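You operate a simulated robot arm through the tools that you are given. There is no shell and no other tool. Be economical: measure what you need, move in short steps, check, and stop when the job is done.

You run a simulated robot arm. Do the job below in one go: nothing can be reset, and whatever is moved stays where it is left.

TASK
Fit the small silver stirrup over the pegs and clamp it.
Fine: yellow clamp opened, sliding peg set to the number on the stirrup's tag, stirrup down on the rails, clamp shut; the other stirrups stay. Where these are worked on the way, their far stop is far enough and under half their travel is too little: yellow clamp.

Only the result counts: the job must be done as asked and must still hold three seconds after the hand-in. Knocking over, shifting, dropping, spilling or breaking anything else fails it.

THE ROBOT
A 7-joint arm with a two-finger parallel gripper, fixed in place. Base frame: the origin is at the foot of the arm, x ahead of it, y to its left, z up; the work surface is at about z = 860. Units: mm, rad, N and s.
With the tool pointing down near the work surface it reaches from about 240 to 680 mm from the base axis. Its first joint turns from -1.152 to 1.152 rad. Payload 2.4 kg.
The tool frame sits at the grasp point between the pads (the TCP): z along the fingers, y along the line on which they close. The tips reach 30 mm beyond it. The gripper opens to 94 mm. The fingers are 28 mm wide and 10 mm thick; the gripper's body (50 by 96 mm) begins 55 mm behind the TCP.
Orientation is told as [roll, pitch, yaw] about the base's x, y, z axes, in that order, counted from this pose: with the fingers straight down and closing along the base's y, the tool's x points along the base's -x, its y along +y and its z along -z.

THE INTERFACE
- The arm moves only by the tool drive_tool. Its argument "increments" is a list of rows, each an object of numbers (a shift or turn left out is 0, a gripper value left out holds the last): "dx", "dy", "dz": the shift along the base's x, y, z in mm; "rx", "ry", "rz": the turn, a rotation vector about the base's x, y, z in rad; "fingers": the gripper command, from -1 (shut) to 1 (fully open), values between in proportion. In form: [{"dx": .., "dy": .., "dz": .., "rx": .., "ry": .., "rz": .., "fingers": ..}, ...]. A call has 1 to 10 rows; each row is the pose to reach, as a shift and turn from the pose commanded when the call began. Each row takes 0.2 s and may step no farther than 50 mm and 0.15 rad from the row before; otherwise, or with a gripper value out of range, the whole call is refused. A pose out of reach is approached as far as the arm can. The call stops where the force on the tool passes 40 N (or 10 N more than at its start, if that is more) or the arm is blocked; 0.2 s more then pass. Each finger travels about 153 mm/s and halts on what it meets, pressing with about 37 N; the grip force reading is that of the motor and also rises with nothing between the fingers. The clock runs only during rows and for 0.2 s after the last one: add rows that repeat a pose to give the fingers time. The reply holds the time, the measured pose of the TCP, the force on the tool along the base axes, the opening and the grip force, in the units named above and with some noise, with the torque about the TCP (base axes, N m) and any sound that the robot's microphone picked up.
- Cameras (640 x 400 px; columns grow to the right, rows downward): "scene" is fixed at [48.8, 470.3, 1451.6]; the picture's right is [-0.71, -0.71, 0.00], its down [-0.43, 0.43, -0.79] and it looks along [0.56, -0.56, -0.61] (base axes); focal length 364 px, centre (320, 200). "wrist" rides on the gripper at [76, 14, -102] in the tool frame; the picture's right is [-0.18, 0.98, 0.00], its down [-0.75, -0.14, -0.64] and it looks along [-0.63, -0.12, 0.77] (tool axes); focal length 243 px, centre (320, 200). There is no depth. A picture from a camera that has moved, and an enlarged one, comes with that camera's place and axes in the base frame and with its lens. The place of the scene camera against the robot may be out by one fixed shift of up to 25 mm in any direction.
- get_image(camera): a new picture of that camera. No time passes.
- inspect(camera, box): a new picture of the part [left, top, right, bottom] of that camera's present view, enlarged. No time passes.
- job_done(): hands the job in; it is judged then, once.

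Work in short steps. Places have to be worked out from the pictures, the camera data and where the tool is seen: move nearer, look again, correct. Check each grasp and each placing, and mend what went wrong. You have 120 turns and 76 pictures in all, those below and enlarged ones among them. Open the gripper and draw the arm clear of the work before you hand the job in, unless the task says otherwise; then end with one line.

The tools are called after "Emit:" by a JSON object that holds its "api" and its "payload". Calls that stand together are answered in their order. drive_tool: Moves the arm, as the interface text tells. Its arguments: {"type":"object","properties":{"increments":{"type":"array","items":{"type":"object","properties":{"dx":{"type":"number"},"dy":{"type":"number"},"dz":{"type":"number"},"rx":{"type":"number"},"ry":{"type":"number"},"rz":{"type":"number"},"fingers":{"type":"number"}}}}},"required":["increments"]} The other tools are called the same way: get_image (camera) takes a picture; inspect (camera, box) takes an enlarged picture of a part of a camera's view; job_done () hands the job in.

At the start:

```text
clock: 0.0
position: [353.4, 135.7, 1145.1]
tcp_rot: [0.0, 0.001, 0.001]
force: [-0.5, -0.9, 0.3]
ft_torque: [0.01, -0.01, -0.02]
opening: 94.0
grip_force: 0.0
```

scene: 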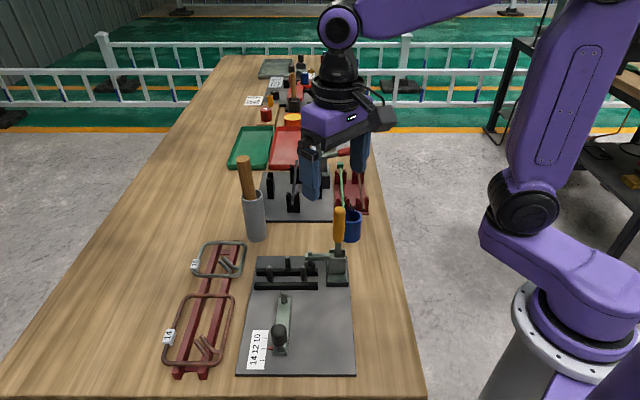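
wrist: 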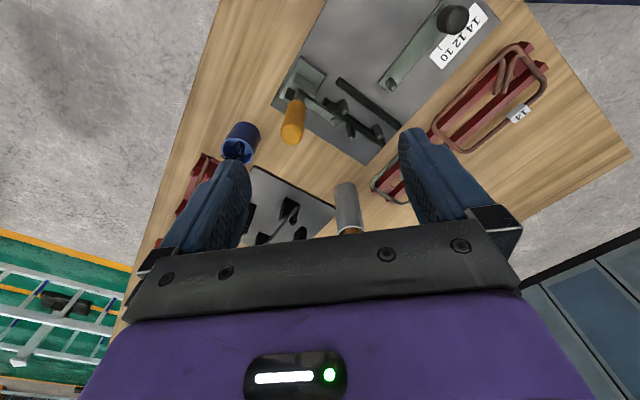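

I'll look closer at the near fixture and the stirrup rack.

Emit:
{"api": "inspect", "payload": {"camera": "scene", "box": [150, 220, 370, 390]}}

Emit:
{"api": "inspect", "payload": {"camera": "scene", "box": [220, 50, 400, 240]}}

Emit:
{"api": "inspect", "payload": {"camera": "wrist", "box": [220, 0, 580, 230]}}

```text
2.35 times, centred on (260, 305) of scene
camera zoom: at [48.8, 470.3, 1451.6], right [-0.71, -0.71, 0.0], down [-0.43, 0.43, -0.79], along [0.56, -0.56, -0.61], focal length 856 px, centre (461, -47)
```

zoom: 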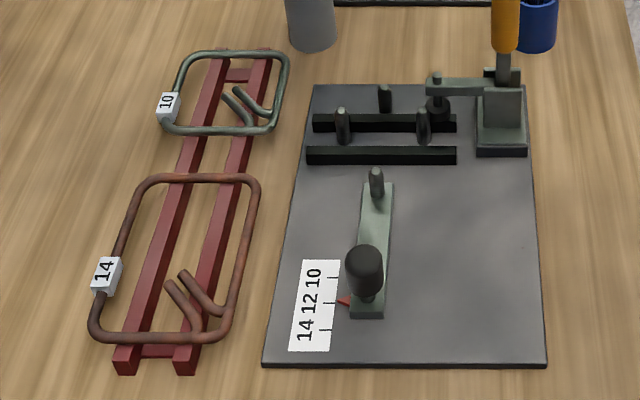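

```text
2.11 times, centred on (310, 145) of scene
camera zoom: at [48.8, 470.3, 1451.6], right [-0.71, -0.71, 0.0], down [-0.43, 0.43, -0.79], along [0.56, -0.56, -0.61], focal length 766 px, centre (341, 316)
```

zoom: 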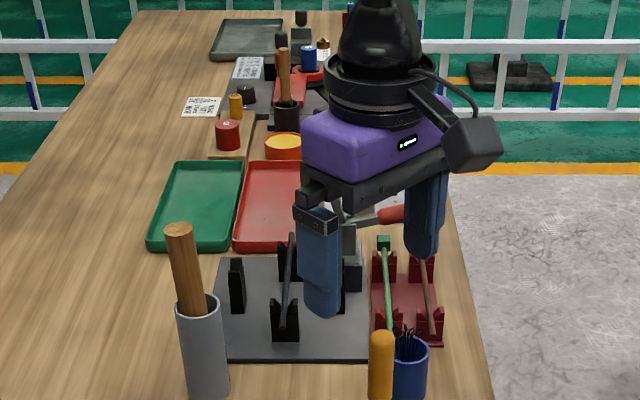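

```text
1.74 times, centred on (400, 115) of wrist
camera zoom: at [276.7, 149.9, 1246.0], right [0.18, 0.98, 0.0], down [0.75, -0.14, 0.64], along [0.63, -0.12, -0.77], focal length 422 px, centre (181, 348)
```

zoom: 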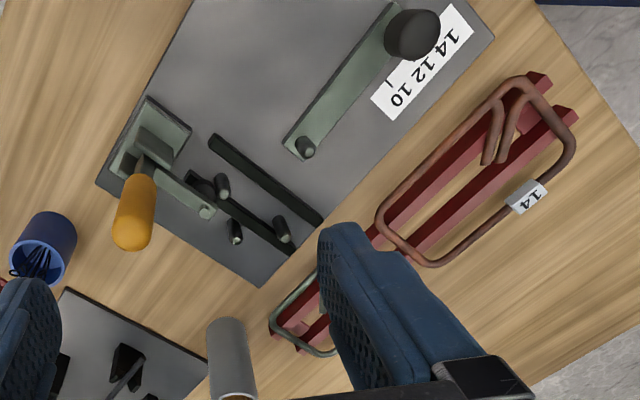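

The small silver stirrup has tag 10, and the slide pointer stands near 12. I'll move to a better viewpoint above the fixture, staying clear of the tall yellow handle.

Emit:
{"api": "drive_tool", "payload": {"increments": [{"dx": 20, "dy": 25, "dz": -10}, {"dx": 40, "dy": 50, "dz": -30}]}}

Emit:
{"api": "inspect", "payload": {"camera": "wrist", "box": [160, 0, 480, 200]}}

Emit:
{"api": "inspect", "payload": {"camera": "scene", "box": [230, 200, 360, 300]}}

```text
clock: 0.6
position: [393.5, 184.8, 1114.2]
tcp_rot: [0.001, 0.0, -0.002]
force: [-0.1, -0.3, 0.0]
ft_torque: [-0.01, -0.01, 0.01]
opening: 93.7
grip_force: 0.0
```

```text
2.00 times, centred on (320, 100) of wrist
camera zoom: at [316.2, 199.4, 1214.7], right [0.18, 0.98, 0.0], down [0.75, -0.14, 0.64], along [0.63, -0.12, -0.77], focal length 485 px, centre (320, 400)
```

zoom: 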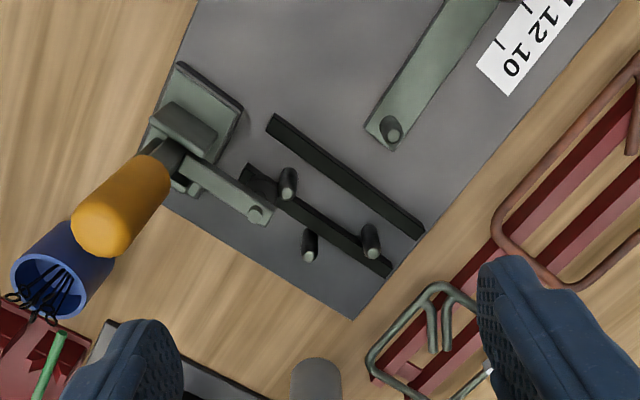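

```text
4.00 times, centred on (295, 250) of scene
camera zoom: at [48.8, 470.3, 1451.6], right [-0.71, -0.71, 0.0], down [-0.43, 0.43, -0.79], along [0.56, -0.56, -0.61], focal length 1454 px, centre (420, 0)
```

zoom: 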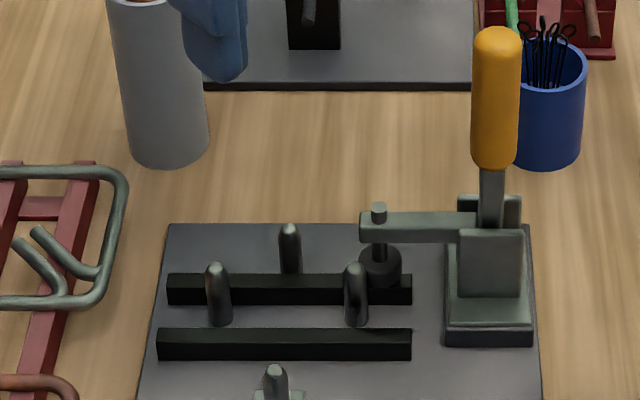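

The handle stands at about (369, 100), its yellow grip spanning z≈945–1019. The clamp arm reaches toward +x+y, so it should open when the handle is pushed toward -x-y. I'll turn to yaw -45°, close the fingers and come down on the inner side of the handle.

Emit:
{"api": "drive_tool", "payload": {"increments": [{"rz": -0.131, "fingers": -1}, {"rz": -0.262, "fingers": -1}, {"rz": -0.393, "fingers": -1}, {"rz": -0.524, "fingers": -1}, {"rz": -0.655, "fingers": -1}, {"dx": 10, "dy": -20, "rz": -0.785, "fingers": -1}, {"dx": 18, "dy": -43, "dz": -30, "rz": -0.785, "fingers": -1}, {"dx": 18, "dy": -43, "dz": -70, "rz": -0.785, "fingers": -1}]}}

Emit:
{"api": "get_image", "payload": {"camera": "wrist"}}

Emit:
{"api": "inspect", "payload": {"camera": "scene", "box": [230, 150, 430, 300]}}

```text
clock: 2.4
position: [411.4, 143.2, 1043.5]
tcp_rot: [0.0, -0.001, -0.785]
force: [0.1, 0.2, -0.4]
ft_torque: [0.01, 0.0, 0.0]
opening: 0.1
grip_force: 33.0
```

```text
68 pictures are left
camera wrist: at [367.7, 206.5, 1144.8], right [0.83, 0.56, 0.0], down [0.43, -0.63, 0.64], along [0.36, -0.53, -0.77], focal length 243 px, centre (320, 200)
```

wrist: 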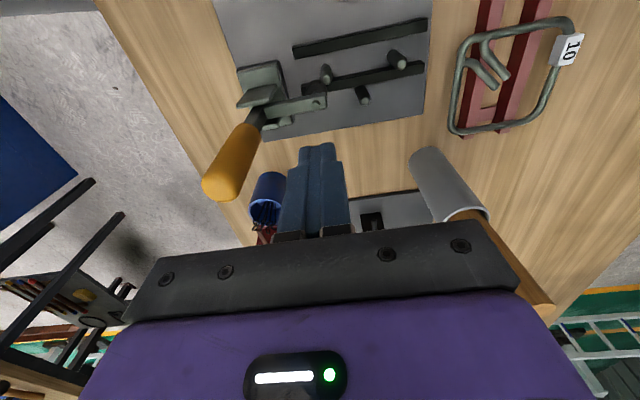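

```text
2.67 times, centred on (330, 225) of scene
camera zoom: at [48.8, 470.3, 1451.6], right [-0.71, -0.71, 0.0], down [-0.43, 0.43, -0.79], along [0.56, -0.56, -0.61], focal length 970 px, centre (293, 133)
```

zoom: 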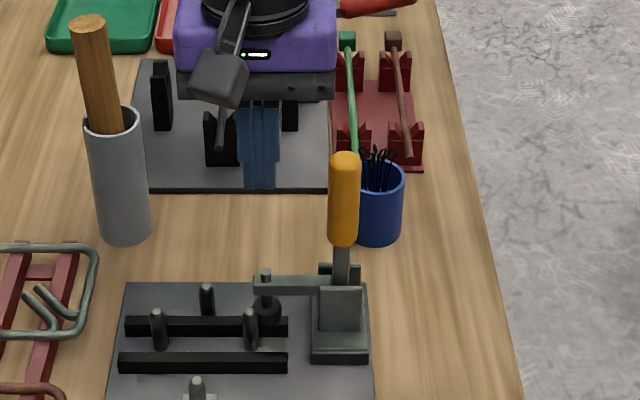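

Handle position confirmed. I'll lower and push it toward -x-y along the arc, the first half.

Emit:
{"api": "drive_tool", "payload": {"increments": [{"dz": -29}, {"dx": -14, "dy": -14, "dz": -29}, {"dx": -27, "dy": -27, "dz": -29}, {"dx": -37, "dy": -37, "dz": -29}, {"dx": -48, "dy": -48, "dz": -30}, {"dx": -58, "dy": -58, "dz": -34}, {"dx": -67, "dy": -67, "dz": -40}]}}

Emit:
{"api": "inspect", "payload": {"camera": "scene", "box": [230, 150, 430, 300]}}

```text
clock: 4.0
position: [342.1, 75.3, 1004.7]
tcp_rot: [0.0, -0.001, -0.788]
force: [-0.2, 0.1, 0.5]
ft_torque: [0.04, 0.0, -0.01]
opening: 0.0
grip_force: 33.3
```

```text
2.67 times, centred on (330, 225) of scene
camera zoom: at [48.8, 470.3, 1451.6], right [-0.71, -0.71, 0.0], down [-0.43, 0.43, -0.79], along [0.56, -0.56, -0.61], focal length 970 px, centre (293, 133)
```

zoom: 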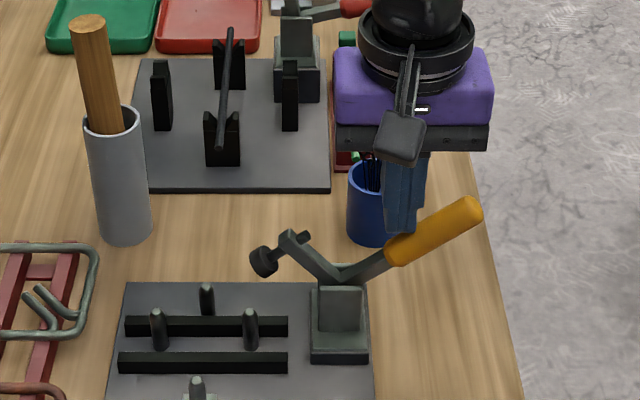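

The clamp is opening with the arm lifting. I continue along the arc to the far stop.

Emit:
{"api": "drive_tool", "payload": {"increments": [{"dx": -7, "dy": -7, "dz": -9}, {"dx": -13, "dy": -13, "dz": -20}, {"dx": -19, "dy": -19, "dz": -32}, {"dx": -23, "dy": -23, "dz": -44}, {"dx": -25, "dy": -25, "dz": -57}]}}

Emit:
{"api": "inspect", "payload": {"camera": "scene", "box": [230, 150, 430, 300]}}

```text
clock: 4.8
position: [333.9, 48.7, 979.3]
tcp_rot: [0.01, 0.0, -0.839]
force: [-8.5, 4.8, 37.5]
ft_torque: [0.27, 0.85, -0.03]
opening: 0.0
grip_force: 32.6
stopped in row 4: the force on the tool passed its limit at 92 N (the readings are from after the stop); the commanded pose is now the measured one
```

```text
2.67 times, centred on (330, 225) of scene
camera zoom: at [48.1, 470.4, 1451.7], right [-0.71, -0.71, 0.0], down [-0.43, 0.43, -0.79], along [0.56, -0.56, -0.61], focal length 970 px, centre (293, 133)
```

zoom: 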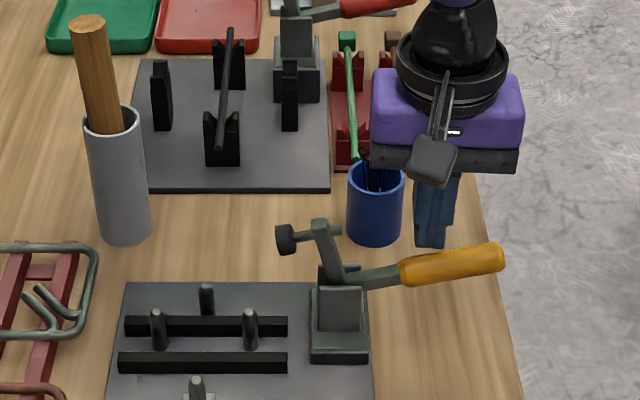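

The clamp reached its far stop. I lift away, then turn to yaw +45° and move to view the sliding peg's knob.

Emit:
{"api": "drive_tool", "payload": {"increments": [{"dx": 3, "dy": 3, "dz": 20, "rx": -0.01}, {"dx": 5, "dy": 10, "dz": 60, "rx": -0.01, "rz": 0.1}, {"dx": 5, "dy": 50, "dz": 100, "rx": -0.01, "rz": 0.24}, {"dx": 5, "dy": 90, "dz": 110, "rx": -0.01, "rz": 0.38}, {"dx": 0, "dy": 130, "dz": 110, "rx": -0.01, "rz": 0.52}, {"dx": -10, "dy": 165, "dz": 110, "rx": -0.01, "rz": 0.66}, {"dx": -20, "dy": 195, "dz": 110, "rx": -0.01, "rz": 0.8}, {"dx": -25, "dy": 215, "dz": 110, "rx": -0.01, "rz": 0.94}]}}

Emit:
{"api": "drive_tool", "payload": {"increments": [{"rz": 0.14}, {"rz": 0.28}, {"rz": 0.42}, {"rz": 0.55, "fingers": 1}, {"rz": 0.685, "fingers": 1}, {"rz": 0.685, "fingers": 1}]}}

Emit:
{"api": "get_image", "payload": {"camera": "wrist"}}

Emit:
{"api": "get_image", "payload": {"camera": "scene"}}

```text
refused: row 3 steps farther than a row can; nothing moved
```

```text
clock: 6.2
position: [332.8, 48.7, 978.4]
tcp_rot: [0.008, 0.0, -0.154]
force: [0.5, 0.0, 0.8]
ft_torque: [0.02, -0.01, -0.02]
opening: 93.9
grip_force: 0.0
```

```text
64 pictures are left
camera wrist: at [259.9, 74.0, 1079.3], right [0.33, 0.94, 0.01], down [0.72, -0.26, 0.64], along [0.61, -0.21, -0.77], focal length 243 px, centre (320, 200)
```

wrist: 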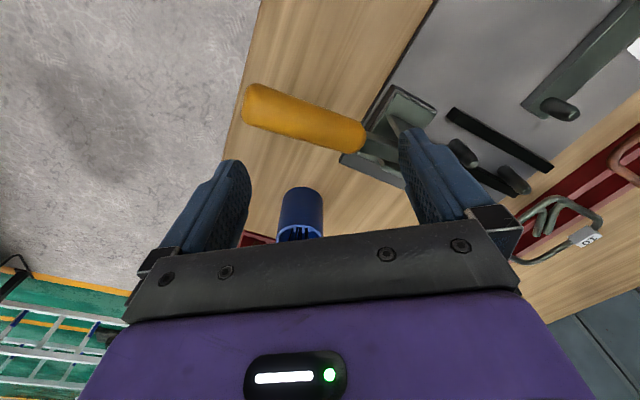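

```text
63 pictures are left
```

scene: 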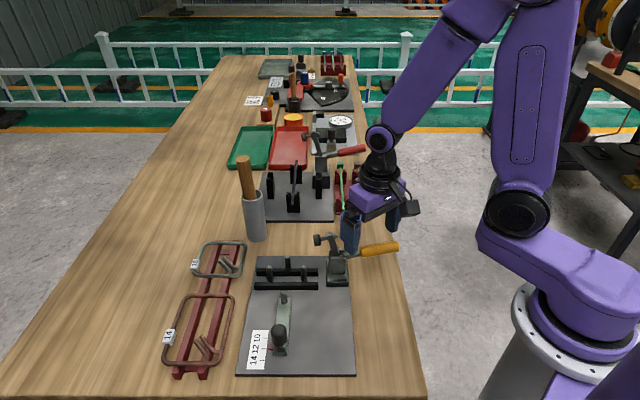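

The first call was refused and only the turn ran; nothing was hit. I'll now lift straight up with smaller steps, then move to the knob.

Emit:
{"api": "drive_tool", "payload": {"increments": [{"dz": 40, "rx": -0.008}, {"dz": 80, "rx": -0.008}, {"dx": 0, "dy": 35, "dz": 100, "rz": 0.14}, {"dy": 75, "dz": 100, "rz": 0.28}, {"dx": -5, "dy": 115, "dz": 100, "rz": 0.42}, {"dx": -15, "dy": 155, "dz": 90, "rz": 0.56}, {"dx": -20, "dy": 190, "dz": 80, "rz": 0.7}, {"dx": -25, "dy": 217, "dz": 80, "rz": 0.84}, {"dx": -25, "dy": 217, "dz": 80, "rz": 0.939}]}}

Emit:
{"api": "get_image", "payload": {"camera": "wrist"}}

```text
clock: 8.2
position: [307.3, 265.4, 1057.5]
tcp_rot: [0.008, -0.001, 0.788]
force: [-0.7, -0.4, 0.3]
ft_torque: [-0.02, 0.01, 0.01]
opening: 93.9
grip_force: 0.1
```

```text
62 pictures are left
camera wrist: at [244.5, 222.4, 1158.3], right [-0.57, 0.82, 0.01], down [0.64, 0.43, 0.64], along [0.53, 0.37, -0.77], focal length 243 px, centre (320, 200)
```

wrist: 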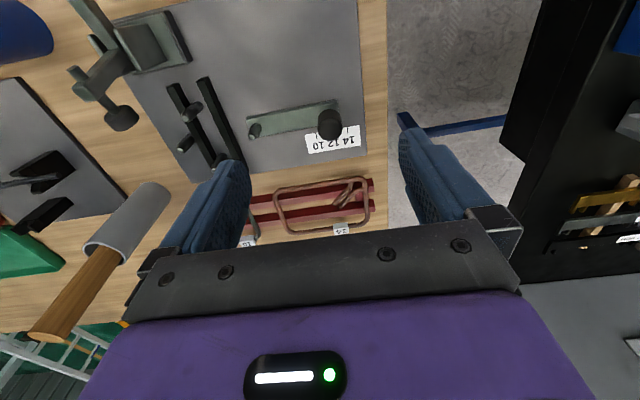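

Zoom on the knob, pointer and scale.

Emit:
{"api": "inspect", "payload": {"camera": "wrist", "box": [240, 80, 370, 165]}}

Emit:
{"api": "inspect", "payload": {"camera": "scene", "box": [230, 280, 330, 380]}}

```text
4.71 times, centred on (305, 122) of wrist
camera zoom: at [244.5, 222.4, 1158.3], right [-0.57, 0.82, 0.01], down [0.64, 0.43, 0.64], along [0.53, 0.37, -0.77], focal length 1142 px, centre (391, 565)
```

zoom: 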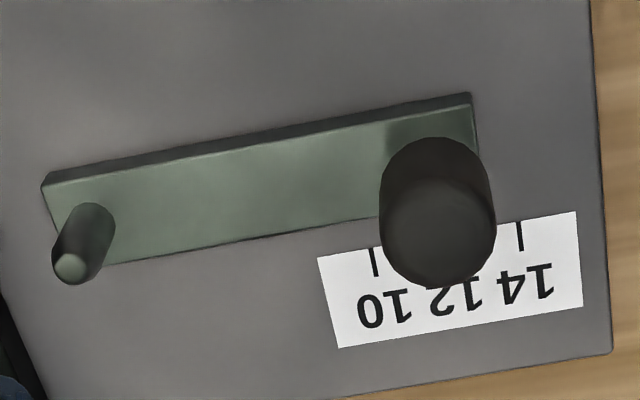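

```text
4.00 times, centred on (280, 330) of scene
camera zoom: at [48.8, 470.3, 1451.6], right [-0.71, -0.71, 0.0], down [-0.43, 0.43, -0.79], along [0.56, -0.56, -0.61], focal length 1454 px, centre (480, -320)
```

zoom: 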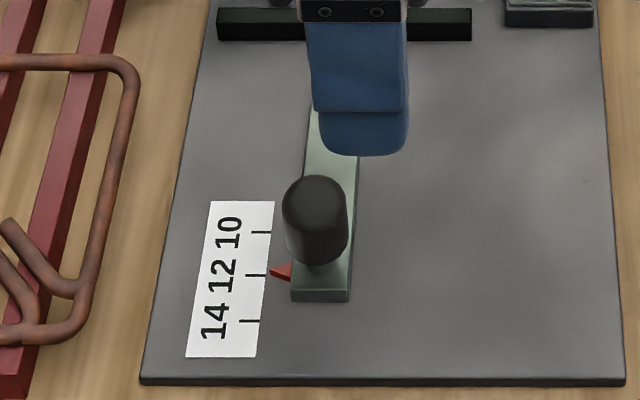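

The pointer reads about 2.8 mm past 12 toward 10, with a tick spacing of about 20 mm, so it needs ≈17 mm. Descending over the knob at ≈(323, 292).

Emit:
{"api": "drive_tool", "payload": {"increments": [{"dx": 8, "dy": 13, "dz": -40, "rx": -0.008}, {"dx": 16, "dy": 27, "dz": -80, "rx": -0.008}]}}

Emit:
{"api": "get_image", "payload": {"camera": "wrist"}}

Emit:
{"api": "inspect", "payload": {"camera": "scene", "box": [210, 220, 370, 380]}}

```text
clock: 8.8
position: [323.6, 296.6, 977.8]
tcp_rot: [0.003, 0.005, 0.786]
force: [-0.3, 0.1, 1.2]
ft_torque: [-0.01, -0.02, -0.02]
opening: 93.8
grip_force: 0.0
```

```text
59 pictures are left
camera wrist: at [260.8, 251.2, 1078.5], right [-0.56, 0.83, 0.0], down [0.64, 0.43, 0.64], along [0.53, 0.36, -0.77], focal length 243 px, centre (320, 200)
```

wrist: 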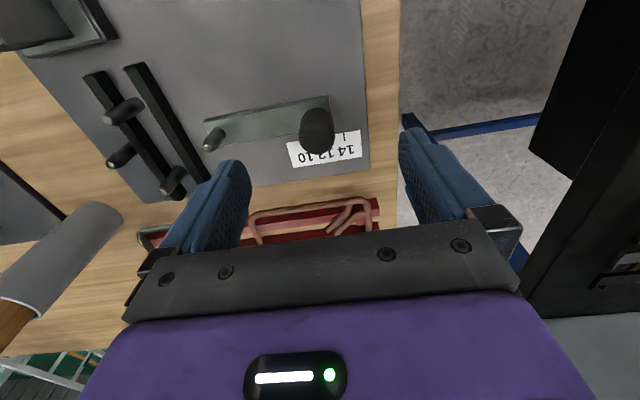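

```text
2.50 times, centred on (290, 300) of scene
camera zoom: at [48.8, 470.3, 1451.6], right [-0.71, -0.71, 0.0], down [-0.43, 0.43, -0.79], along [0.56, -0.56, -0.61], focal length 909 px, centre (395, -50)
```

zoom: 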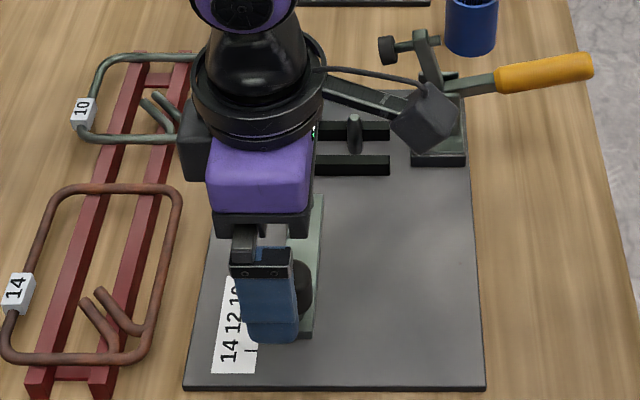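

Knob fits at about (321, 291). Correct by a few mm, descend and close on it.

Emit:
{"api": "drive_tool", "payload": {"increments": [{"dx": -3, "dy": -5, "dz": -30}, {"dx": -3, "dy": -5, "dz": -57}, {"dx": -3, "dy": -5, "dz": -57, "fingers": -1}, {"dx": -3, "dy": -5, "dz": -57, "fingers": -1}, {"dx": -3, "dy": -5, "dz": -57, "fingers": -1}]}}

Emit:
{"api": "inspect", "payload": {"camera": "scene", "box": [230, 280, 330, 380]}}

Emit:
{"api": "get_image", "payload": {"camera": "wrist"}}

```text
clock: 10.0
position: [321.2, 289.6, 921.3]
tcp_rot: [0.002, 0.005, 0.784]
force: [5.1, -1.7, -8.1]
ft_torque: [-0.11, -0.37, -0.29]
opening: 25.8
grip_force: 45.1
```

```text
4.00 times, centred on (280, 330) of scene
camera zoom: at [49.0, 470.3, 1451.6], right [-0.71, -0.71, 0.0], down [-0.43, 0.43, -0.79], along [0.56, -0.56, -0.61], focal length 1454 px, centre (480, -320)
```

zoom: 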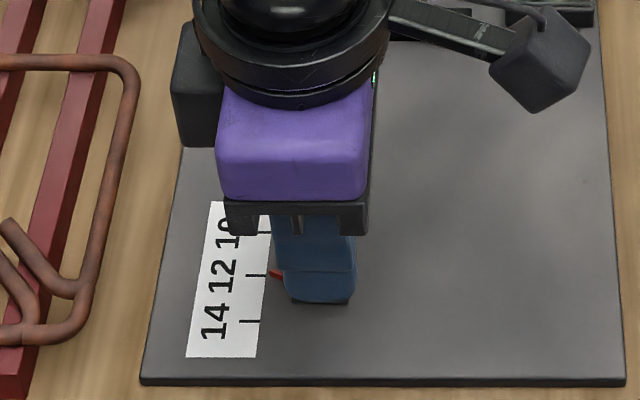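

```text
56 pictures are left
camera wrist: at [257.6, 246.7, 1022.3], right [-0.56, 0.83, 0.0], down [0.64, 0.43, 0.64], along [0.53, 0.36, -0.77], focal length 243 px, centre (320, 200)
```

wrist: 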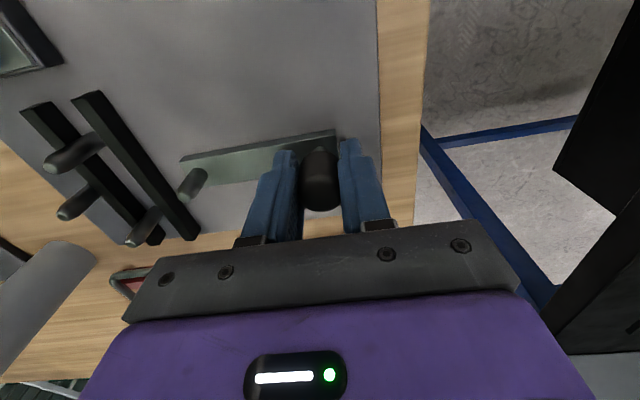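

Knob gripped. Move the slide 17 mm toward the rails.

Emit:
{"api": "drive_tool", "payload": {"increments": [{"dx": 3, "dy": -3}, {"dx": 6, "dy": -6}, {"dx": 9, "dy": -9}, {"dx": 12.1, "dy": -12.1}, {"dx": 12.1, "dy": -12.1}]}}

Emit:
{"api": "inspect", "payload": {"camera": "scene", "box": [230, 300, 310, 380]}}

```text
clock: 11.2
position: [335.0, 277.0, 920.1]
tcp_rot: [0.002, 0.003, 0.784]
force: [19.0, 10.7, -33.4]
ft_torque: [-0.59, -0.09, -0.07]
opening: 25.7
grip_force: 45.1
```

```text
5.00 times, centred on (270, 340) of scene
camera zoom: at [49.7, 470.9, 1451.4], right [-0.71, -0.71, 0.0], down [-0.43, 0.43, -0.79], along [0.56, -0.56, -0.61], focal length 1818 px, centre (570, -500)
```

zoom: 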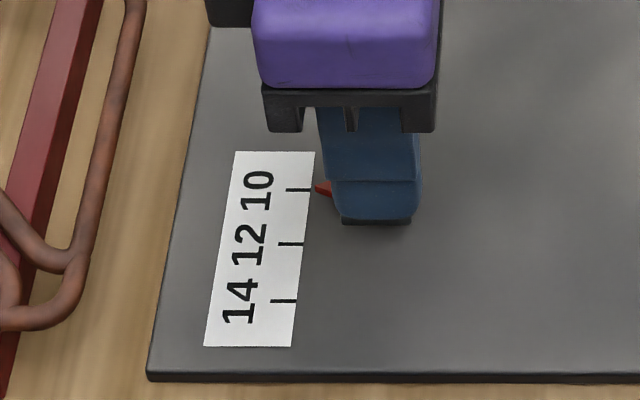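

Pointer is near the 10 tick, though parallax makes it uncertain from here. Release, rise, and look from above.

Emit:
{"api": "drive_tool", "payload": {"increments": [{"fingers": -0.2}, {"fingers": -0.2}, {"dz": 40, "fingers": -0.2}, {"dz": 80, "fingers": 0}, {"dx": -20, "dy": 10, "dz": 110, "fingers": 0}]}}

Emit:
{"api": "inspect", "payload": {"camera": "wrist", "box": [230, 60, 390, 160]}}

Emit:
{"api": "inspect", "payload": {"camera": "scene", "box": [230, 300, 310, 380]}}

```text
clock: 12.4
position: [314.5, 283.3, 1031.4]
tcp_rot: [0.001, 0.007, 0.783]
force: [-0.2, -0.6, -0.8]
ft_torque: [-0.01, 0.02, -0.01]
opening: 46.9
grip_force: 0.0
```

```text
4.00 times, centred on (310, 110) of wrist
camera zoom: at [250.7, 241.2, 1133.1], right [-0.56, 0.83, 0.0], down [0.64, 0.43, 0.64], along [0.53, 0.36, -0.77], focal length 970 px, centre (360, 560)
```

zoom: 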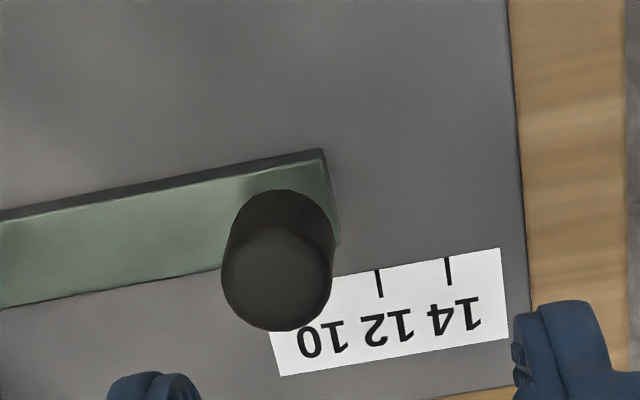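

```text
5.00 times, centred on (270, 340) of scene
camera zoom: at [48.8, 470.3, 1451.6], right [-0.71, -0.71, 0.0], down [-0.43, 0.43, -0.79], along [0.56, -0.56, -0.61], focal length 1818 px, centre (570, -500)
```

zoom: 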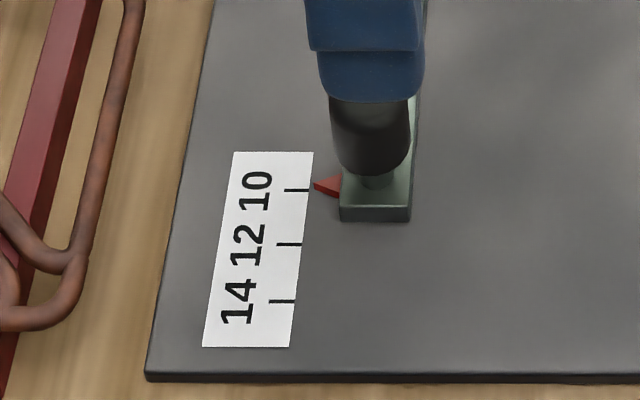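

The knob hides the pointer; shift so the camera sits nearly over the pointer.

Emit:
{"api": "drive_tool", "payload": {"increments": [{"dx": 35, "dy": 26}, {"dx": 70, "dy": 52}, {"dx": 78, "dy": 59}]}}

Emit:
{"api": "inspect", "payload": {"camera": "wrist", "box": [230, 0, 390, 100]}}

```text
clock: 13.2
position: [393.8, 346.2, 1030.1]
tcp_rot: [0.002, 0.008, 0.785]
force: [-0.2, 0.2, 0.1]
ft_torque: [0.0, -0.03, 0.02]
opening: 47.0
grip_force: 0.1
```

```text
4.00 times, centred on (310, 50) of wrist
camera zoom: at [329.8, 302.4, 1132.1], right [-0.56, 0.83, 0.0], down [0.64, 0.43, 0.64], along [0.53, 0.36, -0.77], focal length 970 px, centre (360, 800)
```

zoom: 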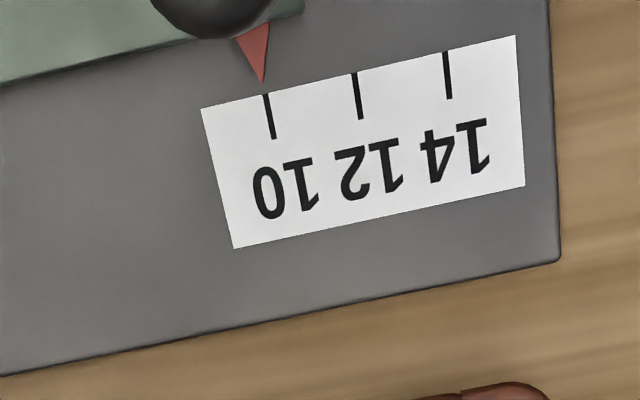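

Pointer matches the 10 tick within ~0.3 mm. Now to view the small stirrup on its rack.

Emit:
{"api": "drive_tool", "payload": {"increments": [{"dx": 40, "dy": -22, "rx": -0.002, "ry": -0.008}, {"dx": 80, "dy": -45, "rx": -0.002, "ry": -0.008}, {"dx": 112, "dy": -70, "rx": -0.002, "ry": -0.008}]}}

Emit:
{"api": "get_image", "payload": {"camera": "wrist"}}

Emit:
{"api": "inspect", "payload": {"camera": "wrist", "box": [200, 40, 440, 200]}}

```text
clock: 14.0
position: [501.0, 272.7, 1030.3]
tcp_rot: [-0.006, 0.002, 0.786]
force: [0.2, 1.1, 0.3]
ft_torque: [0.02, 0.0, -0.01]
opening: 47.1
grip_force: 0.0
```

```text
51 pictures are left
camera wrist: at [437.1, 231.3, 1130.8], right [-0.56, 0.83, 0.0], down [0.63, 0.44, 0.64], along [0.53, 0.36, -0.77], focal length 243 px, centre (320, 200)
```

wrist: 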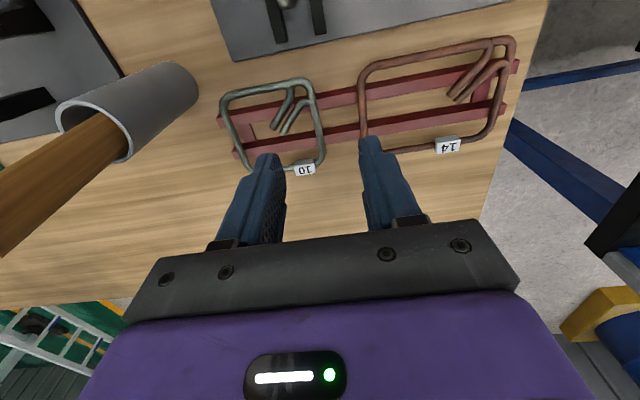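

```text
2.50 times, centred on (320, 120) of wrist
camera zoom: at [437.1, 231.3, 1130.8], right [-0.56, 0.83, 0.0], down [0.63, 0.44, 0.64], along [0.53, 0.36, -0.77], focal length 606 px, centre (320, 400)
```

zoom: 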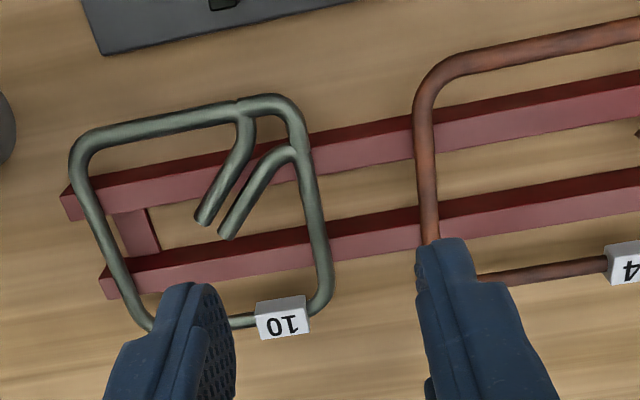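

Ring is square, about 90 mm between wire centres, centred near (554.5, 253.4) with sides at 45°. Now measure the pegs from nearly overhead.

Emit:
{"api": "drive_tool", "payload": {"increments": [{"dx": -15, "dy": -35, "rx": 0.006, "ry": -0.002}, {"dx": -26, "dy": -68, "rx": 0.006, "ry": -0.002}]}}

Emit:
{"api": "inspect", "payload": {"camera": "wrist", "box": [180, 0, 460, 180]}}

```text
clock: 14.6
position: [476.6, 205.9, 1030.7]
tcp_rot: [-0.001, -0.005, 0.783]
force: [-0.2, -0.4, 0.7]
ft_torque: [0.01, 0.01, 0.0]
opening: 47.0
grip_force: 0.0
```

```text
2.22 times, centred on (320, 90) of wrist
camera zoom: at [411.8, 162.1, 1131.5], right [-0.56, 0.83, 0.0], down [0.63, 0.43, 0.65], along [0.53, 0.36, -0.76], focal length 539 px, centre (320, 444)
```

zoom: 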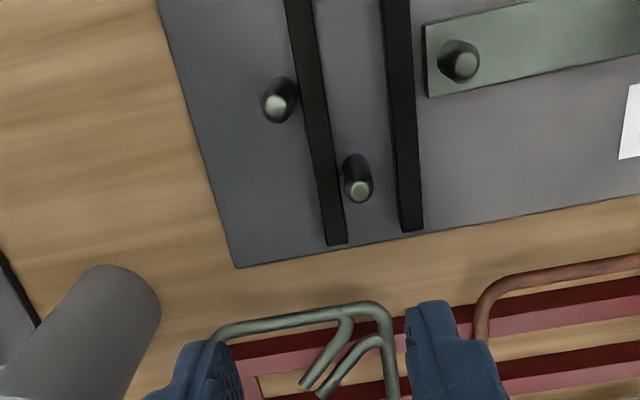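

Pegs: target ring centre ≈ (422.6, 190.4) with about ±2 mm clearance. I'll grasp the front wire left of its middle at ≈(538.5, 300.6), shallowly. Moving above it with opening ~30 mm.

Emit:
{"api": "drive_tool", "payload": {"increments": [{"dx": 22, "dy": 34, "rx": 0.001, "ry": 0.005, "fingers": -0.36}, {"dx": 44, "dy": 68, "dz": -15, "rx": 0.001, "ry": 0.005, "fingers": -0.36}, {"dx": 62, "dy": 94.7, "dz": -45, "rx": 0.001, "ry": 0.005, "fingers": -0.36}, {"dx": 62, "dy": 94.7, "dz": -75, "rx": 0.001, "ry": 0.005, "fingers": -0.36}]}}

Emit:
{"api": "inspect", "payload": {"camera": "wrist", "box": [180, 20, 460, 220]}}

Emit:
{"api": "inspect", "payload": {"camera": "scene", "box": [160, 210, 280, 330]}}

```text
clock: 15.6
position: [538.9, 300.8, 957.3]
tcp_rot: [0.003, -0.003, 0.783]
force: [-0.1, -0.7, 0.0]
ft_torque: [0.0, -0.02, 0.01]
opening: 29.9
grip_force: 0.1
```

```text
2.00 times, centred on (320, 120) of wrist
camera zoom: at [474.7, 257.3, 1057.0], right [-0.56, 0.83, 0.0], down [0.63, 0.43, 0.64], along [0.53, 0.36, -0.77], focal length 485 px, centre (320, 360)
```

zoom: 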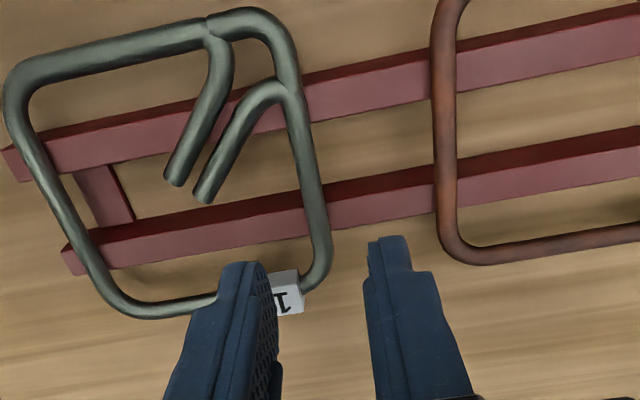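

```text
3.33 times, centred on (220, 270) of scene
camera zoom: at [48.8, 470.3, 1451.6], right [-0.71, -0.71, 0.0], down [-0.43, 0.43, -0.79], along [0.56, -0.56, -0.61], focal length 1212 px, centre (653, -33)
```

zoom: 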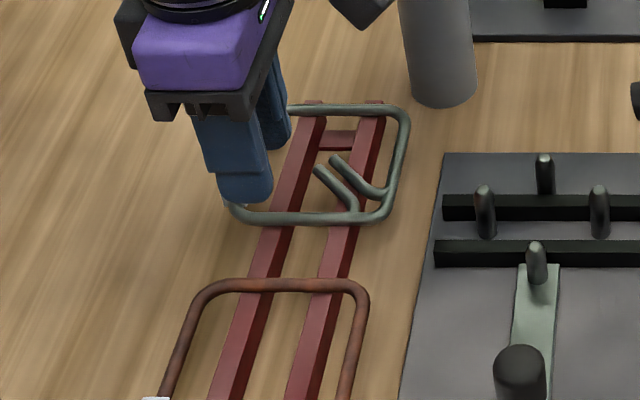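

Alignment over the front wire looks right. Descend to just above the wire's mid-height.

Emit:
{"api": "drive_tool", "payload": {"increments": [{"dz": -20, "rx": -0.003, "ry": 0.003}, {"dz": -35, "rx": -0.003, "ry": 0.003}, {"dz": -39, "rx": -0.003, "ry": 0.003}]}}

Emit:
{"api": "inspect", "payload": {"camera": "wrist", "box": [240, 60, 400, 180]}}

Emit:
{"api": "inspect", "payload": {"camera": "scene", "box": [180, 230, 260, 310]}}

```text
clock: 16.4
position: [539.4, 301.5, 918.1]
tcp_rot: [0.003, 0.001, 0.784]
force: [-0.7, -0.7, -0.3]
ft_torque: [-0.01, 0.04, 0.02]
opening: 30.2
grip_force: 0.1
```

```text
3.33 times, centred on (320, 120) of wrist
camera zoom: at [476.0, 258.0, 1018.9], right [-0.56, 0.83, 0.0], down [0.64, 0.43, 0.64], along [0.53, 0.36, -0.77], focal length 809 px, centre (320, 467)
```

zoom: 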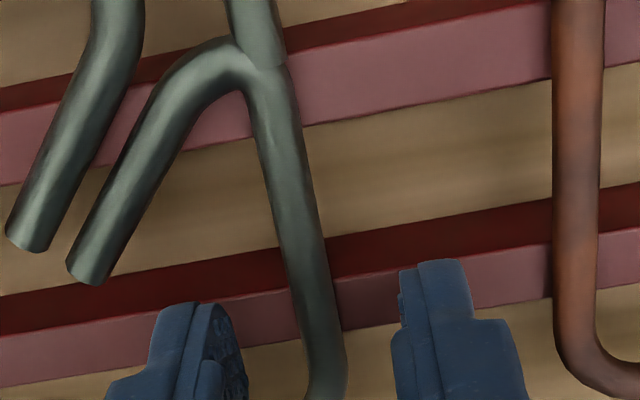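

```text
5.00 times, centred on (220, 270) of scene
camera zoom: at [48.8, 470.3, 1451.6], right [-0.71, -0.71, 0.0], down [-0.43, 0.43, -0.79], along [0.56, -0.56, -0.61], focal length 1818 px, centre (820, -150)
```

zoom: 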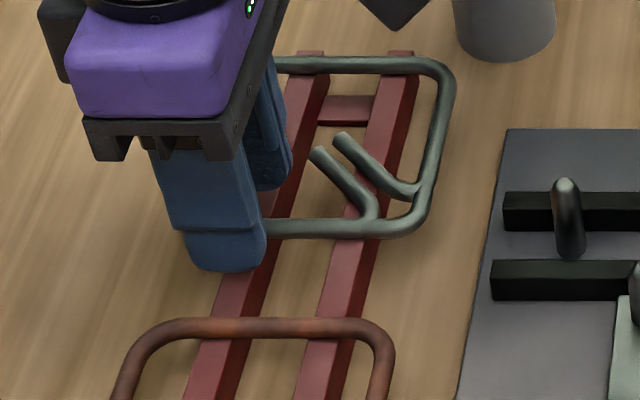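

Tips are about at wire level. Lower ~3 mm more, watching force, then close.

Emit:
{"api": "drive_tool", "payload": {"increments": [{"dz": -2}, {"dz": -3.5}]}}

```text
clock: 17.0
position: [538.5, 300.7, 914.7]
tcp_rot: [0.002, 0.001, 0.783]
force: [0.6, 0.2, 0.2]
ft_torque: [-0.01, 0.01, 0.01]
opening: 30.1
grip_force: 0.1
```

No contact yet; probe two more mm.

Emit:
{"api": "drive_tool", "payload": {"increments": [{"dz": -1}, {"dz": -2}]}}

```text
clock: 17.6
position: [540.2, 300.4, 913.2]
tcp_rot: [0.002, 0.001, 0.784]
force: [-0.4, -0.2, 0.8]
ft_torque: [0.01, -0.01, 0.0]
opening: 30.0
grip_force: 0.1
```

Emit:
{"api": "inspect", "payload": {"camera": "scene", "box": [190, 250, 240, 290]}}

Emit:
{"api": "inspect", "payload": {"camera": "wrist", "box": [260, 100, 380, 180]}}

```text
10.00 times, centred on (215, 270) of scene
camera zoom: at [48.8, 470.3, 1451.6], right [-0.71, -0.71, 0.0], down [-0.43, 0.43, -0.79], along [0.56, -0.56, -0.61], focal length 3636 px, centre (1370, -500)
```

zoom: 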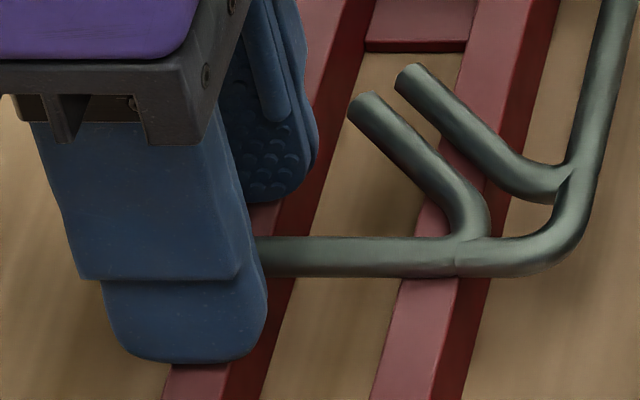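

```text
5.00 times, centred on (320, 140) of wrist
camera zoom: at [476.0, 258.4, 1013.6], right [-0.56, 0.83, 0.0], down [0.64, 0.43, 0.64], along [0.53, 0.36, -0.77], focal length 1213 px, centre (320, 500)
```

zoom: 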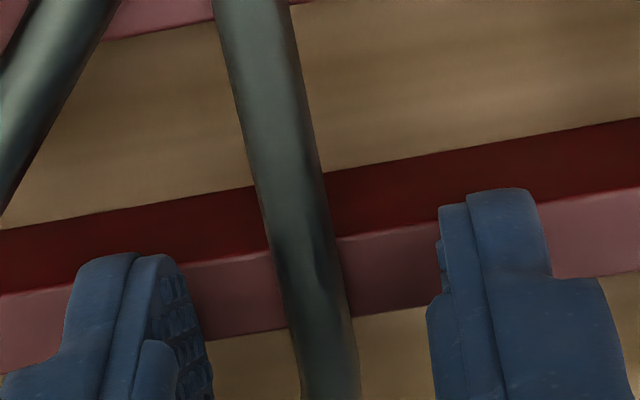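

Fingers straddle the wire with the tips just above the rail. Close.

Emit:
{"api": "drive_tool", "payload": {"increments": [{"fingers": -1}, {"fingers": -1}, {"fingers": -1}]}}

Emit:
{"api": "inspect", "payload": {"camera": "wrist", "box": [180, 20, 460, 220]}}

```text
clock: 18.4
position: [540.3, 301.3, 912.2]
tcp_rot: [0.003, 0.003, 0.785]
force: [1.1, 0.9, 0.4]
ft_torque: [0.02, -0.08, 0.05]
opening: 7.1
grip_force: 36.8
```

```text
2.00 times, centred on (320, 120) of wrist
camera zoom: at [475.9, 258.4, 1013.6], right [-0.56, 0.83, 0.0], down [0.64, 0.43, 0.64], along [0.53, 0.36, -0.77], focal length 485 px, centre (320, 360)
```

zoom: 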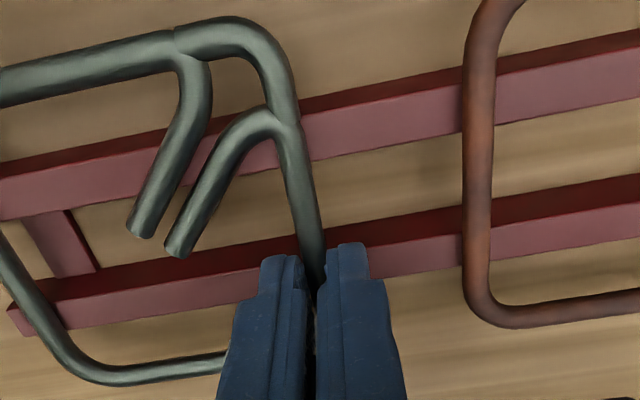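

Gripped (7 mm wire). Lift slowly and check the hang.

Emit:
{"api": "drive_tool", "payload": {"increments": [{"dz": 5}, {"dz": 15}, {"dz": 30}, {"dz": 50}, {"dz": 70}, {"dz": 70}]}}

Emit:
{"api": "inspect", "payload": {"camera": "wrist", "box": [180, 20, 460, 220]}}

Emit:
{"api": "inspect", "payload": {"camera": "scene", "box": [160, 180, 360, 330]}}

```text
clock: 19.8
position: [539.5, 302.2, 983.5]
tcp_rot: [0.004, 0.004, 0.784]
force: [0.3, -0.2, -2.3]
ft_torque: [0.09, 0.06, 0.02]
opening: 7.3
grip_force: 37.2
```

```text
2.00 times, centred on (320, 120) of wrist
camera zoom: at [474.6, 258.2, 1083.4], right [-0.56, 0.83, 0.0], down [0.64, 0.43, 0.64], along [0.53, 0.36, -0.77], focal length 485 px, centre (320, 360)
```

zoom: 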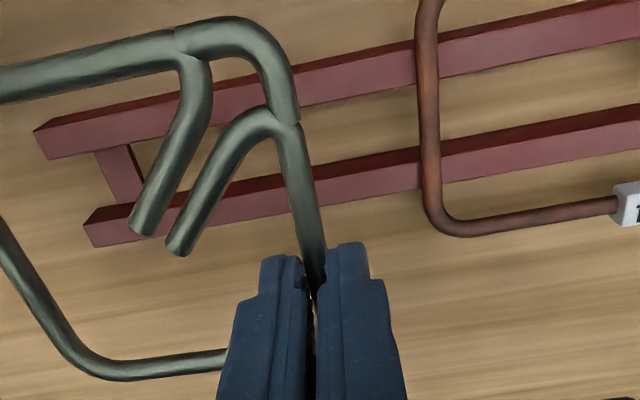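

```text
2.67 times, centred on (260, 255) of scene
camera zoom: at [48.8, 470.3, 1451.6], right [-0.71, -0.71, 0.0], down [-0.43, 0.43, -0.79], along [0.56, -0.56, -0.61], focal length 970 px, centre (480, 53)
```

zoom: 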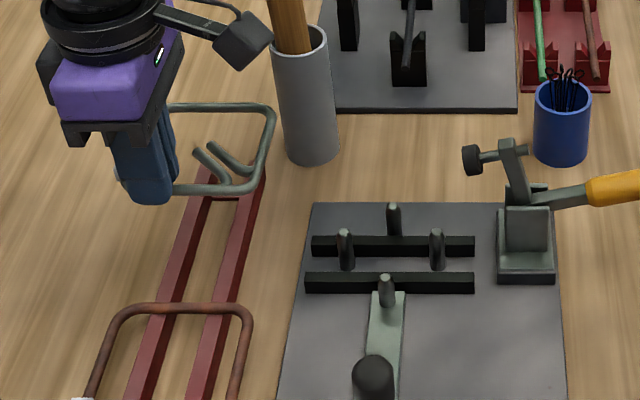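

Stirrup hangs level. Carry it over to above the pegs, moving away from the grey cup first.

Emit:
{"api": "drive_tool", "payload": {"increments": [{"dx": -20, "dy": 12, "rx": -0.004, "ry": -0.004}, {"dx": -40, "dy": 20, "rx": -0.004, "ry": -0.004}, {"dx": -58, "dy": 10, "rx": -0.004, "ry": -0.004}, {"dx": -75, "dy": -5, "rx": -0.004, "ry": -0.004}, {"dx": -92, "dy": -22, "rx": -0.004, "ry": -0.004}, {"dx": -112, "dy": -43, "rx": -0.004, "ry": -0.004}, {"dx": -132.4, "dy": -64.1, "rx": -0.004, "ry": -0.004}, {"dx": -132.4, "dy": -64.1, "rx": -0.004, "ry": -0.004}]}}

Emit:
{"api": "get_image", "payload": {"camera": "wrist"}}

Emit:
{"api": "inspect", "payload": {"camera": "scene", "box": [210, 190, 370, 310]}}

```text
clock: 21.6
position: [408.9, 236.0, 982.1]
tcp_rot: [-0.001, 0.002, 0.785]
force: [0.2, 0.1, -2.1]
ft_torque: [0.1, 0.06, 0.03]
opening: 6.9
grip_force: 37.2
```

```text
39 pictures are left
camera wrist: at [344.6, 193.3, 1083.0], right [-0.56, 0.83, 0.0], down [0.63, 0.44, 0.64], along [0.53, 0.36, -0.77], focal length 243 px, centre (320, 200)
```

wrist: 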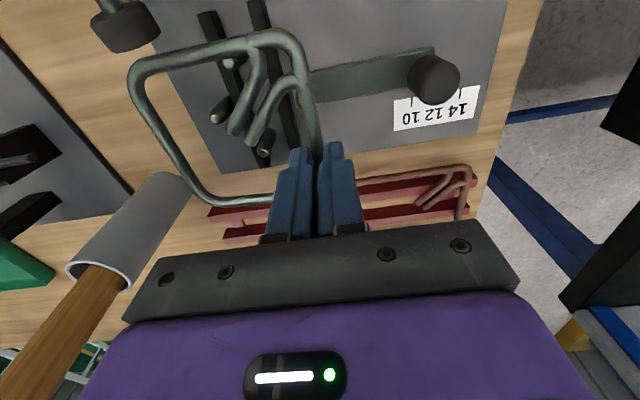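

```text
3.33 times, centred on (290, 250) of scene
camera zoom: at [48.8, 470.3, 1451.6], right [-0.71, -0.71, 0.0], down [-0.43, 0.43, -0.79], along [0.56, -0.56, -0.61], focal length 1212 px, centre (420, 33)
```

zoom: 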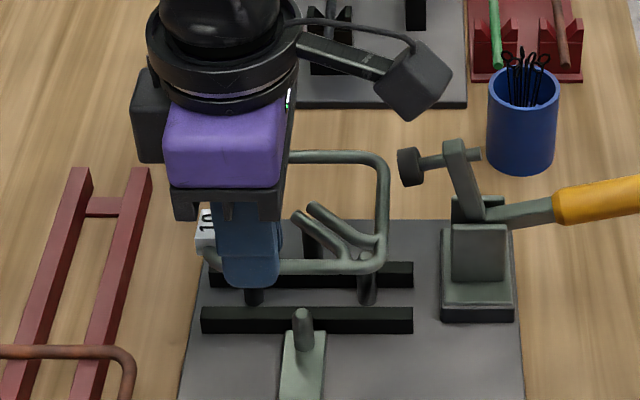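

Lower to just above the peg tops, where peg/wire alignment can be compared directly.

Emit:
{"api": "drive_tool", "payload": {"increments": [{"dz": -12}, {"dz": -24}, {"dz": -34}]}}

Emit:
{"api": "inspect", "payload": {"camera": "wrist", "box": [100, 0, 380, 200]}}

Emit:
{"api": "inspect", "payload": {"camera": "scene", "box": [240, 220, 340, 300]}}

```text
clock: 22.4
position: [408.0, 237.2, 946.9]
tcp_rot: [-0.003, 0.002, 0.785]
force: [0.1, -0.4, -3.5]
ft_torque: [0.12, 0.04, -0.02]
opening: 6.9
grip_force: 37.2
```

```text
2.00 times, centred on (240, 100) of wrist
camera zoom: at [343.4, 194.5, 1048.7], right [-0.56, 0.83, 0.0], down [0.63, 0.43, 0.64], along [0.53, 0.36, -0.77], focal length 485 px, centre (480, 400)
```

zoom: 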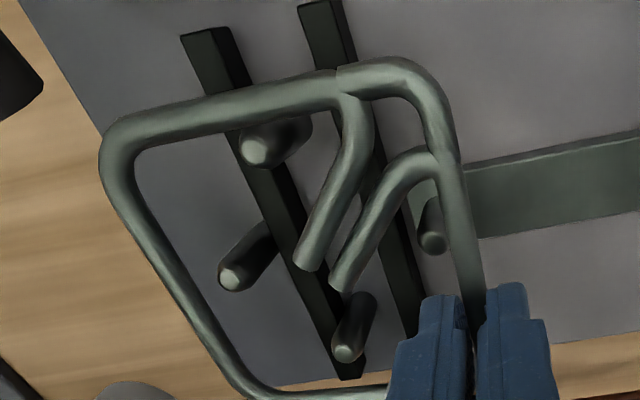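

```text
5.00 times, centred on (290, 260) of scene
camera zoom: at [48.8, 470.3, 1451.6], right [-0.71, -0.71, 0.0], down [-0.43, 0.43, -0.79], along [0.56, -0.56, -0.61], focal length 1818 px, centre (470, -100)
```

zoom: 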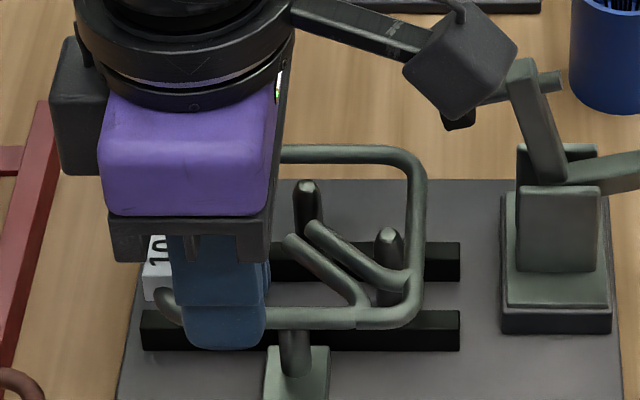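

Ring appears ~1 mm too far in +e2 and ~0.5 mm in +e1 relative to the pegs. Correct and lower 8 mm, watching force.

Emit:
{"api": "drive_tool", "payload": {"increments": [{"dx": -1.0, "dy": 0.4}, {"dx": -1.0, "dy": 0.4, "dz": -3}, {"dx": -1.0, "dy": 0.4, "dz": -6}, {"dx": -1.0, "dy": 0.4, "dz": -9}]}}

Emit:
{"api": "inspect", "payload": {"camera": "wrist", "box": [100, 0, 380, 200]}}

```text
clock: 23.4
position: [406.6, 238.7, 939.5]
tcp_rot: [-0.002, 0.0, 0.783]
force: [0.0, -0.6, -2.2]
ft_torque: [0.11, 0.04, -0.01]
opening: 7.0
grip_force: 36.9
```

```text
2.00 times, centred on (240, 100) of wrist
camera zoom: at [341.8, 195.3, 1040.0], right [-0.56, 0.83, 0.0], down [0.63, 0.43, 0.64], along [0.53, 0.36, -0.77], focal length 485 px, centre (480, 400)
```

zoom: 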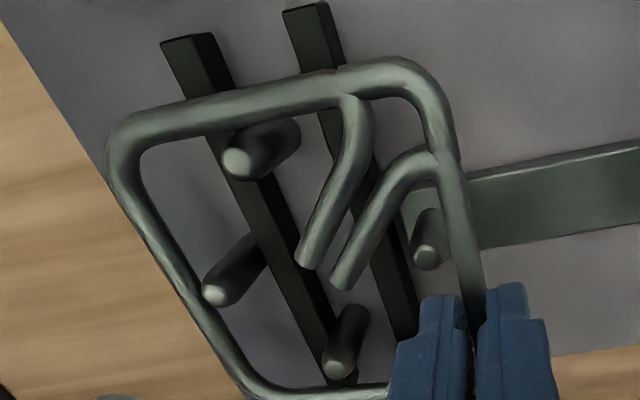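

Side-to-side looks balanced; front-to-back needs a closer look.

Emit:
{"api": "inspect", "payload": {"camera": "wrist", "box": [170, 90, 350, 200]}}

```text
3.56 times, centred on (260, 145) of wrist
camera zoom: at [341.8, 195.3, 1040.0], right [-0.56, 0.83, 0.0], down [0.63, 0.43, 0.64], along [0.53, 0.36, -0.77], focal length 863 px, centre (533, 396)
```

zoom: 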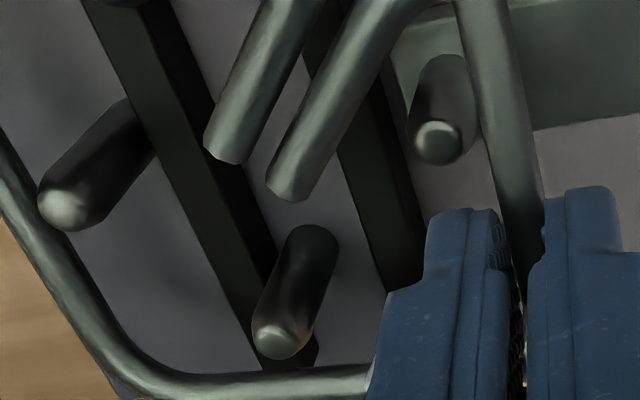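

Back peg is closer to its wire than the slide peg is; shift +1.2 mm along e2 and descend further while watching forces.

Emit:
{"api": "drive_tool", "payload": {"increments": [{"dx": 0.8, "dy": -0.8}, {"dx": 0.8, "dy": -0.8, "dz": -3}, {"dx": 0.8, "dy": -0.8, "dz": -6}]}}

Emit:
{"api": "inspect", "payload": {"camera": "wrist", "box": [100, 0, 380, 200]}}

```text
clock: 24.2
position: [408.3, 237.3, 933.3]
tcp_rot: [-0.003, 0.004, 0.785]
force: [0.6, 0.4, -2.9]
ft_torque: [0.08, 0.06, 0.01]
opening: 7.3
grip_force: 36.6
```

```text
2.00 times, centred on (240, 100) of wrist
camera zoom: at [342.6, 194.8, 1034.3], right [-0.56, 0.83, 0.0], down [0.63, 0.43, 0.64], along [0.53, 0.36, -0.77], focal length 485 px, centre (480, 400)
```

zoom: 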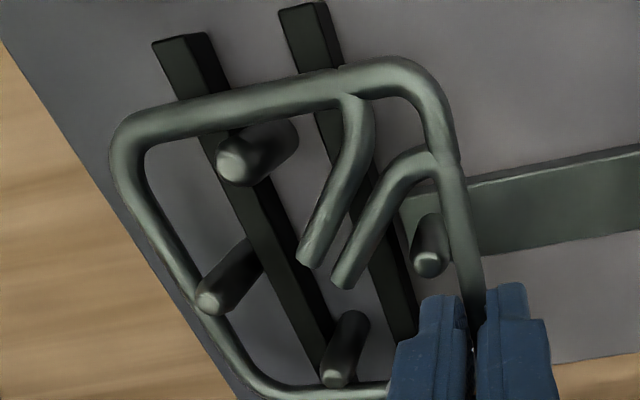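

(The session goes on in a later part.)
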